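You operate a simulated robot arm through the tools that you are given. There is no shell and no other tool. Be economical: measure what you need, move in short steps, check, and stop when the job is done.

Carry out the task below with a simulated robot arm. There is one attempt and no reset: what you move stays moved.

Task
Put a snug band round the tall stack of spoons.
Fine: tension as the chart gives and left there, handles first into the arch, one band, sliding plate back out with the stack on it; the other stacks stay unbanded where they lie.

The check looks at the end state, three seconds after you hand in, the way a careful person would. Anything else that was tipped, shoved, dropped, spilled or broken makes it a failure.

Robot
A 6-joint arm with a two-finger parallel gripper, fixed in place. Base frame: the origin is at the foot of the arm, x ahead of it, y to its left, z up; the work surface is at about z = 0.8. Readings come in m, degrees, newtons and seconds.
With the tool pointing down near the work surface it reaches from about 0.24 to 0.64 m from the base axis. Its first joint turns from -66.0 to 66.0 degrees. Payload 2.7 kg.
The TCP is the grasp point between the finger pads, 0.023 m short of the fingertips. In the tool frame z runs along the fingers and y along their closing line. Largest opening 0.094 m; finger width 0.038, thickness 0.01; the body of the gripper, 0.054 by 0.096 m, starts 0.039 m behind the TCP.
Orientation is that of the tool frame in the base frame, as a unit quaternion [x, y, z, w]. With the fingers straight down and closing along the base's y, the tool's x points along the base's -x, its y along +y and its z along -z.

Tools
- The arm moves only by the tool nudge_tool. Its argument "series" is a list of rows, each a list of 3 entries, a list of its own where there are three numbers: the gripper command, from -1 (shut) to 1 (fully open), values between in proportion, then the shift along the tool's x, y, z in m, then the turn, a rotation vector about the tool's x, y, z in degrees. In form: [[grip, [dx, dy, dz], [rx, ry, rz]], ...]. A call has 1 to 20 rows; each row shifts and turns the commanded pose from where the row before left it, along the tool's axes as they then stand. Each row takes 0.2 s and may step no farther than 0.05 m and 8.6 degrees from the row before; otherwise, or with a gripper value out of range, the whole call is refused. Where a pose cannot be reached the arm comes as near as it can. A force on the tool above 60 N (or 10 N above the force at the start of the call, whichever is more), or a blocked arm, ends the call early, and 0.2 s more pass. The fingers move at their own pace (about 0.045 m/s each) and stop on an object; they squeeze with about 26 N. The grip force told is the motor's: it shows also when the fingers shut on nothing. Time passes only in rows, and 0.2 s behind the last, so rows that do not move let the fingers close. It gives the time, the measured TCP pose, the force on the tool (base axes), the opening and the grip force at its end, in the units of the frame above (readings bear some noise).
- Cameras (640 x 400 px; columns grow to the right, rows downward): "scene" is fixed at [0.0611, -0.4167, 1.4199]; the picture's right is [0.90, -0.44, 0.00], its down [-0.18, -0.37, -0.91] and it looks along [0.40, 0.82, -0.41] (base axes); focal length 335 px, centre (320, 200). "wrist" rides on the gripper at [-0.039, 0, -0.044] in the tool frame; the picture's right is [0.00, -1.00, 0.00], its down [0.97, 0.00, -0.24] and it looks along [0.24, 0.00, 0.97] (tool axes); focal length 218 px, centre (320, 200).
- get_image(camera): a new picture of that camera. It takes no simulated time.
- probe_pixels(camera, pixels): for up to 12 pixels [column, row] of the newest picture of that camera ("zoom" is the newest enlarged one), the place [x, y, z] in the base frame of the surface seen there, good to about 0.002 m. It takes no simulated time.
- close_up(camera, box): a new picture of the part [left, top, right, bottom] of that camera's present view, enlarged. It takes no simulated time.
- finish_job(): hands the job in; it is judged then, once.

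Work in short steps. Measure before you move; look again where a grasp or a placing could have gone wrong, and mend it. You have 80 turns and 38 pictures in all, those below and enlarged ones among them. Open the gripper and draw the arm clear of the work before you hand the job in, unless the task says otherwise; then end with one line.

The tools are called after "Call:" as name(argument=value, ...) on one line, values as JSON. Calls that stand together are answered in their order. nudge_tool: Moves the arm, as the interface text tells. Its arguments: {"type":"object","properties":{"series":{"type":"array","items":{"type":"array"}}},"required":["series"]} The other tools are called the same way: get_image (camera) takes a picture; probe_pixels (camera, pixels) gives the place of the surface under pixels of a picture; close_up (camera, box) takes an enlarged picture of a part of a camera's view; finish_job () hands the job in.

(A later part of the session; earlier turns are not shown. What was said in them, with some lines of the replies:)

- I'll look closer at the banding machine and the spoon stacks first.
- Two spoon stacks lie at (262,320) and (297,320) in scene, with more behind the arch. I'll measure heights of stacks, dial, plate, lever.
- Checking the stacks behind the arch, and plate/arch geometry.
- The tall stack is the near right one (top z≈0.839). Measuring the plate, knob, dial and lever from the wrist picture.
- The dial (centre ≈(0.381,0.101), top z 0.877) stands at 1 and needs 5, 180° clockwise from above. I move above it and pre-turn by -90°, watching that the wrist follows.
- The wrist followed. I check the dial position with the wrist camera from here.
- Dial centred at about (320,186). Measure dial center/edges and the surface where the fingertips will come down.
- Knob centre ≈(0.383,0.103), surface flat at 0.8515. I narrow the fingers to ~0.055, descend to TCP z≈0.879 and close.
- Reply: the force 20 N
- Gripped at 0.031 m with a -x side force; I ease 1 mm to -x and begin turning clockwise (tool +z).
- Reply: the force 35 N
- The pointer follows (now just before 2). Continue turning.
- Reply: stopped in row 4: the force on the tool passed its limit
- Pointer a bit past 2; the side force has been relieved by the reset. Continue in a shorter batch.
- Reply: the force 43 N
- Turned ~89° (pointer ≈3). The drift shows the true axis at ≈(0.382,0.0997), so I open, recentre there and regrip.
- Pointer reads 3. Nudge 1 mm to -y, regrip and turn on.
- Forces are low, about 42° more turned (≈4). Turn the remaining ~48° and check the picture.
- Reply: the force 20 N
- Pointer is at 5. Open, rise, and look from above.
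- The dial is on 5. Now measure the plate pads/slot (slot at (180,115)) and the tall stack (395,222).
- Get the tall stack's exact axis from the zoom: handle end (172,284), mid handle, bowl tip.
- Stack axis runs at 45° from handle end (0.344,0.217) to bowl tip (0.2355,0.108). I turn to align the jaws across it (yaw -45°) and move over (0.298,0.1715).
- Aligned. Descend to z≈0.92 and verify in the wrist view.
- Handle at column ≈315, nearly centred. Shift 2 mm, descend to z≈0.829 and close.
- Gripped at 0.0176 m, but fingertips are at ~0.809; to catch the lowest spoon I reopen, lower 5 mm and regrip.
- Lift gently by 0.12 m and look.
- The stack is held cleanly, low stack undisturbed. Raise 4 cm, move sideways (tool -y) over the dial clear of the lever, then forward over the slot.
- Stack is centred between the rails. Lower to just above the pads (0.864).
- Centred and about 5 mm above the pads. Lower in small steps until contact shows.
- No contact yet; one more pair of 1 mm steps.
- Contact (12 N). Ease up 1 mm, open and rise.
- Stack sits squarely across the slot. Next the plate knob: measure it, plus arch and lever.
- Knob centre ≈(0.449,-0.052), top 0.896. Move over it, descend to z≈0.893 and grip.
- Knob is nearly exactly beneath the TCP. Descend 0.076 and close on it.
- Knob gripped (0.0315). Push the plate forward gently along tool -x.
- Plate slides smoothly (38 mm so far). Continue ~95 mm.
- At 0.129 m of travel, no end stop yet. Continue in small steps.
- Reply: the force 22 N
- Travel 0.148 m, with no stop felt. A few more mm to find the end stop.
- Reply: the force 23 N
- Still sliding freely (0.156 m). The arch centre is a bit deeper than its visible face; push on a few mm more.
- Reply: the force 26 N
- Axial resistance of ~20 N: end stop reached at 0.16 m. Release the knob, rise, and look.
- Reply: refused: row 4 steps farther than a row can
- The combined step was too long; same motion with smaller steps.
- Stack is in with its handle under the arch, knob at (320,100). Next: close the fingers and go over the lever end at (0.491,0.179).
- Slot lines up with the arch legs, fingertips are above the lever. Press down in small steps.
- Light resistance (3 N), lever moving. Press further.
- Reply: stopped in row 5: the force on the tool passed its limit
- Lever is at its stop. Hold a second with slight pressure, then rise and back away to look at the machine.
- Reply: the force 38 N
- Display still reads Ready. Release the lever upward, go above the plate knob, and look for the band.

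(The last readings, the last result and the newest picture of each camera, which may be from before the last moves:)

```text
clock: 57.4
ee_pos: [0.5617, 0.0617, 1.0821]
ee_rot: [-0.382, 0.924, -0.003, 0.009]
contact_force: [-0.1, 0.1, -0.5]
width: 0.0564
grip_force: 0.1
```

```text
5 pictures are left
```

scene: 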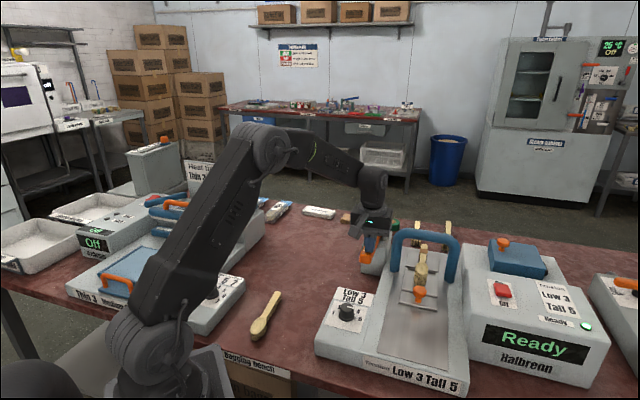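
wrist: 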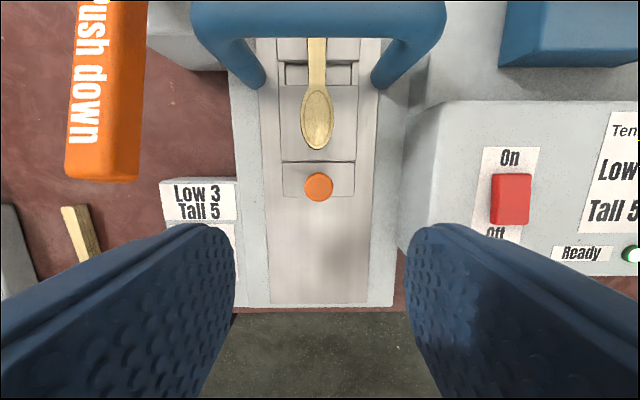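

Check the handle over the slot closely for a band.

Call:
close_up(camera="wrist", box=[250, 20, 394, 110])

Call:
probe_pixels(camera="wrist", pixels=[[105, 165], [115, 60], [318, 187], [300, 75], [340, 75], [318, 68], [262, 82], [378, 82], [318, 42]])

```text
4.44 times, centred on (322, 65) of wrist
```

zoom: 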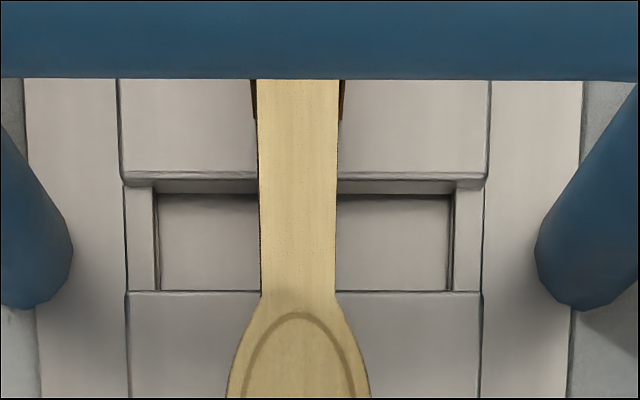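

```text
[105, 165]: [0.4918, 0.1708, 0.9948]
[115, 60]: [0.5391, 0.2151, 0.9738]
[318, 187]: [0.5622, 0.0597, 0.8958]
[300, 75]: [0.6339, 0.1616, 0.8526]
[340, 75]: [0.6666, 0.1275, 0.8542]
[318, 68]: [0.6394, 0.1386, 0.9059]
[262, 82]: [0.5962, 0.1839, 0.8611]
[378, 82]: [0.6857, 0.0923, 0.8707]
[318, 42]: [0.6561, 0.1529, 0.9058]
```

Brown strips at both sides of the handle just under the arch (253,100)/(340,100) indicate a band. Descend on the knob and grip it to pull the plate back out.

Call:
nudge_tool(series=[[0.2, [0, 0, 0.045], [0, 0, 0]], [0.2, [0, 0, 0.045], [0, 0, 0]], [0.2, [0, 0, 0.045], [0, 0, 0]], [0.2, [0, 0, 0.03], [0, 0, 0]], [0.2, [0, 0, 0.022], [0, 0, 0]], [0.2, [0, 0, 0], [0, 0, 0]], [-1, [0, 0, 0], [0, 0, 0]], [-1, [0, 0, 0], [0, 0, 0]], [-1, [0, 0, 0], [0, 0, 0]], [-1, [0, 0, 0], [0, 0, 0]]])

```text
clock: 59.6
ee_pos: [0.5645, 0.0611, 0.8949]
ee_rot: [-0.383, 0.924, -0.002, 0.008]
contact_force: [-10.2, 9.0, 0.6]
width: 0.0314
grip_force: 45.2
```

Gripped. Pull back gently along tool +x, about 0.16 m total.

Call:
nudge_tool(series=[[-1, [0.003, 0, 0], [0, 0, 0]], [-1, [0.006, 0, 0], [0, 0, 0]], [-1, [0.008, 0, 0], [0, 0, 0]], [-1, [0.008, 0, 0], [0, 0, 0]], [-1, [0.008, 0, 0], [0, 0, 0]], [-1, [0.008, 0, 0], [0, 0, 0]], [-1, [0.008, 0, 0], [0, 0, 0]], [-1, [0.008, 0, 0], [0, 0, 0]], [-1, [0.008, 0, 0], [0, 0, 0]], [-1, [0.008, 0, 0], [0, 0, 0]], [-1, [0.008, 0, 0], [0, 0, 0]], [-1, [0.008, 0, 0], [0, 0, 0]], [-1, [0.008, 0, 0], [0, 0, 0]], [-1, [0.008, 0, 0], [0, 0, 0]], [-1, [0.008, 0, 0], [0, 0, 0]], [-1, [0.008, 0, 0], [0, 0, 0]], [-1, [0.008, 0, 0], [0, 0, 0]], [-1, [0.008, 0, 0], [0, 0, 0]], [-1, [0.005, 0, 0], [0, 0, 0]], [-1, [0, 0, 0], [0, 0, 0]]])

```text
clock: 63.8
ee_pos: [0.463, -0.0397, 0.893]
ee_rot: [-0.383, 0.924, -0.003, 0.01]
contact_force: [-15.6, 16.4, 31.1]
width: 0.0315
grip_force: 44.5
```

0.143 m back; continue the last ~17 mm.

Call:
nudge_tool(series=[[-1, [0.004, 0, 0], [0, 0, 0]], [-1, [0.004, 0, 0], [0, 0, 0]], [-1, [0.004, 0, 0], [0, 0, 0]], [-1, [0.003, 0, 0], [0, 0, 0]], [-1, [0.002, 0, 0], [0, 0, 0]], [-1, [0, 0, 0], [0, 0, 0]]])

```text
clock: 65.2
ee_pos: [0.4515, -0.0519, 0.8928]
ee_rot: [-0.383, 0.924, -0.003, 0.008]
contact_force: [-13.3, 13.8, 23.7]
width: 0.0317
grip_force: 45.3
```

Back at the original position. Release and rise, then inspect the stack.

Call:
nudge_tool(series=[[0.2, [0, 0, 0], [0, 0, 0]], [0.2, [0, 0, 0], [0, 0, 0]], [0.2, [0, 0, 0], [0, 0, 0]], [0.2, [0, 0, -0.03], [0, 0, 0]], [0.2, [0, 0, -0.045], [0, 0, 0]], [0.2, [0, 0, -0.045], [0, 0, 0]], [0.2, [0, 0, -0.03], [0, 0, 0]], [0.2, [0, 0, 0], [0, 0, 0]]])

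Call:
close_up(camera="wrist", box=[160, 0, 480, 200])

```text
clock: 67.0
ee_pos: [0.4503, -0.0506, 1.042]
ee_rot: [-0.383, 0.924, -0.002, 0.008]
contact_force: [0.2, 0.9, 0.3]
width: 0.0565
grip_force: 0.1
```

```text
2.00 times, centred on (320, 100) of wrist
```

zoom: 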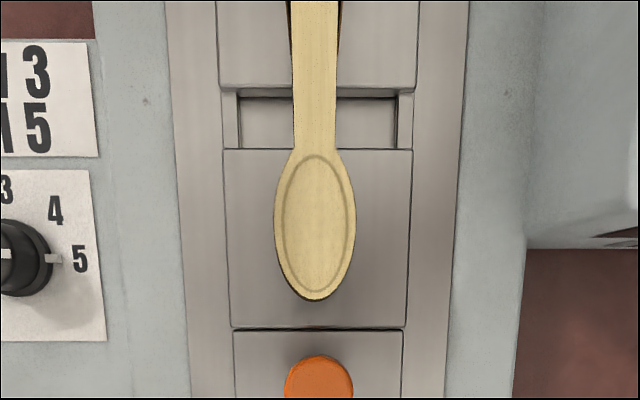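

Dark edges beside the handle again at the top; I need to see the whole handle. Move forward 10 cm along the axis and up.

Call:
nudge_tool(series=[[0.2, [-0.03, 0, 0], [0, 0, 0]], [0.2, [-0.04, 0, 0], [0, 0, 0]], [0.2, [-0.04, 0, 0], [0, 0, 0]], [0.2, [0, 0, 0], [0, 0, 0]]])

Call:
close_up(camera="wrist", box=[224, 80, 416, 200])

```text
clock: 68.0
ee_pos: [0.5277, 0.0285, 1.0446]
ee_rot: [-0.381, 0.924, -0.002, 0.008]
contact_force: [0.5, -0.6, 0.6]
width: 0.0565
grip_force: 0.1
```

```text
3.33 times, centred on (320, 140) of wrist
```

zoom: 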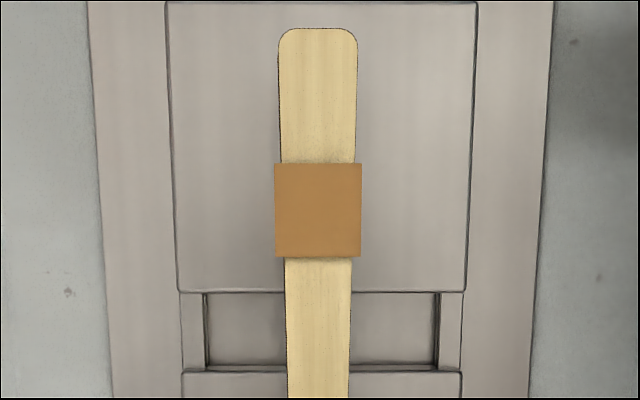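

A single brown band sits squarely and snugly round the handles. Open, draw the arm up and clear, and take one last scene check.

Call:
nudge_tool(series=[[1, [0, 0, -0.045], [0, 0, 0]], [1, [0, 0, -0.045], [0, 0, 0]], [1, [0, 0, -0.045], [0, 0, 0]], [1, [0.03, 0.03, -0.02], [0, 0, 0]], [1, [0.03, 0.035, 0], [0, 0, 0]], [1, [0.03, 0.035, 0], [0, 0, 0]], [1, [0.02, 0.035, 0], [0, 0, 0]], [1, [0, 0.04, 0], [0, 0, 0]], [1, [0, 0.03, 0], [0, 0, 0]], [1, [0, 0, 0], [0, 0, 0]]])

Call:
get_image(camera="scene")

```text
clock: 70.2
ee_pos: [0.3018, 0.095, 1.1958]
ee_rot: [-0.383, 0.924, -0.002, 0.008]
contact_force: [0.4, 0.1, 0.7]
width: 0.0939
grip_force: 0.1
```

```text
1 pictures are left
```

scene: 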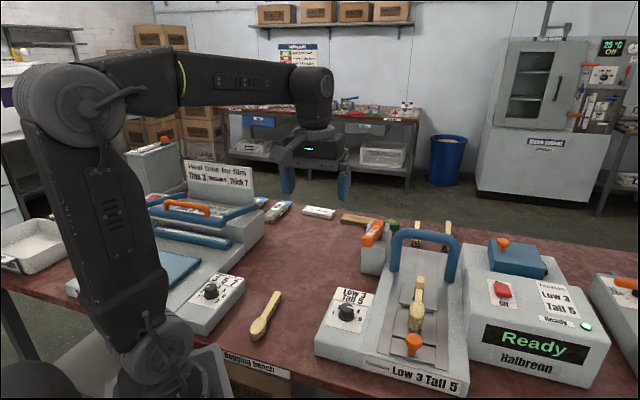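

The scene shows the banded stack on the withdrawn plate, the low stack in place and the arm clear. Handing in.

Call:
finish_job()

```text
The job is handed in.
```

The tall stack has one band round its handles and is on the plate, which is pulled back out. The tension dial is at 5, and the other stacks are unbanded where they lay.
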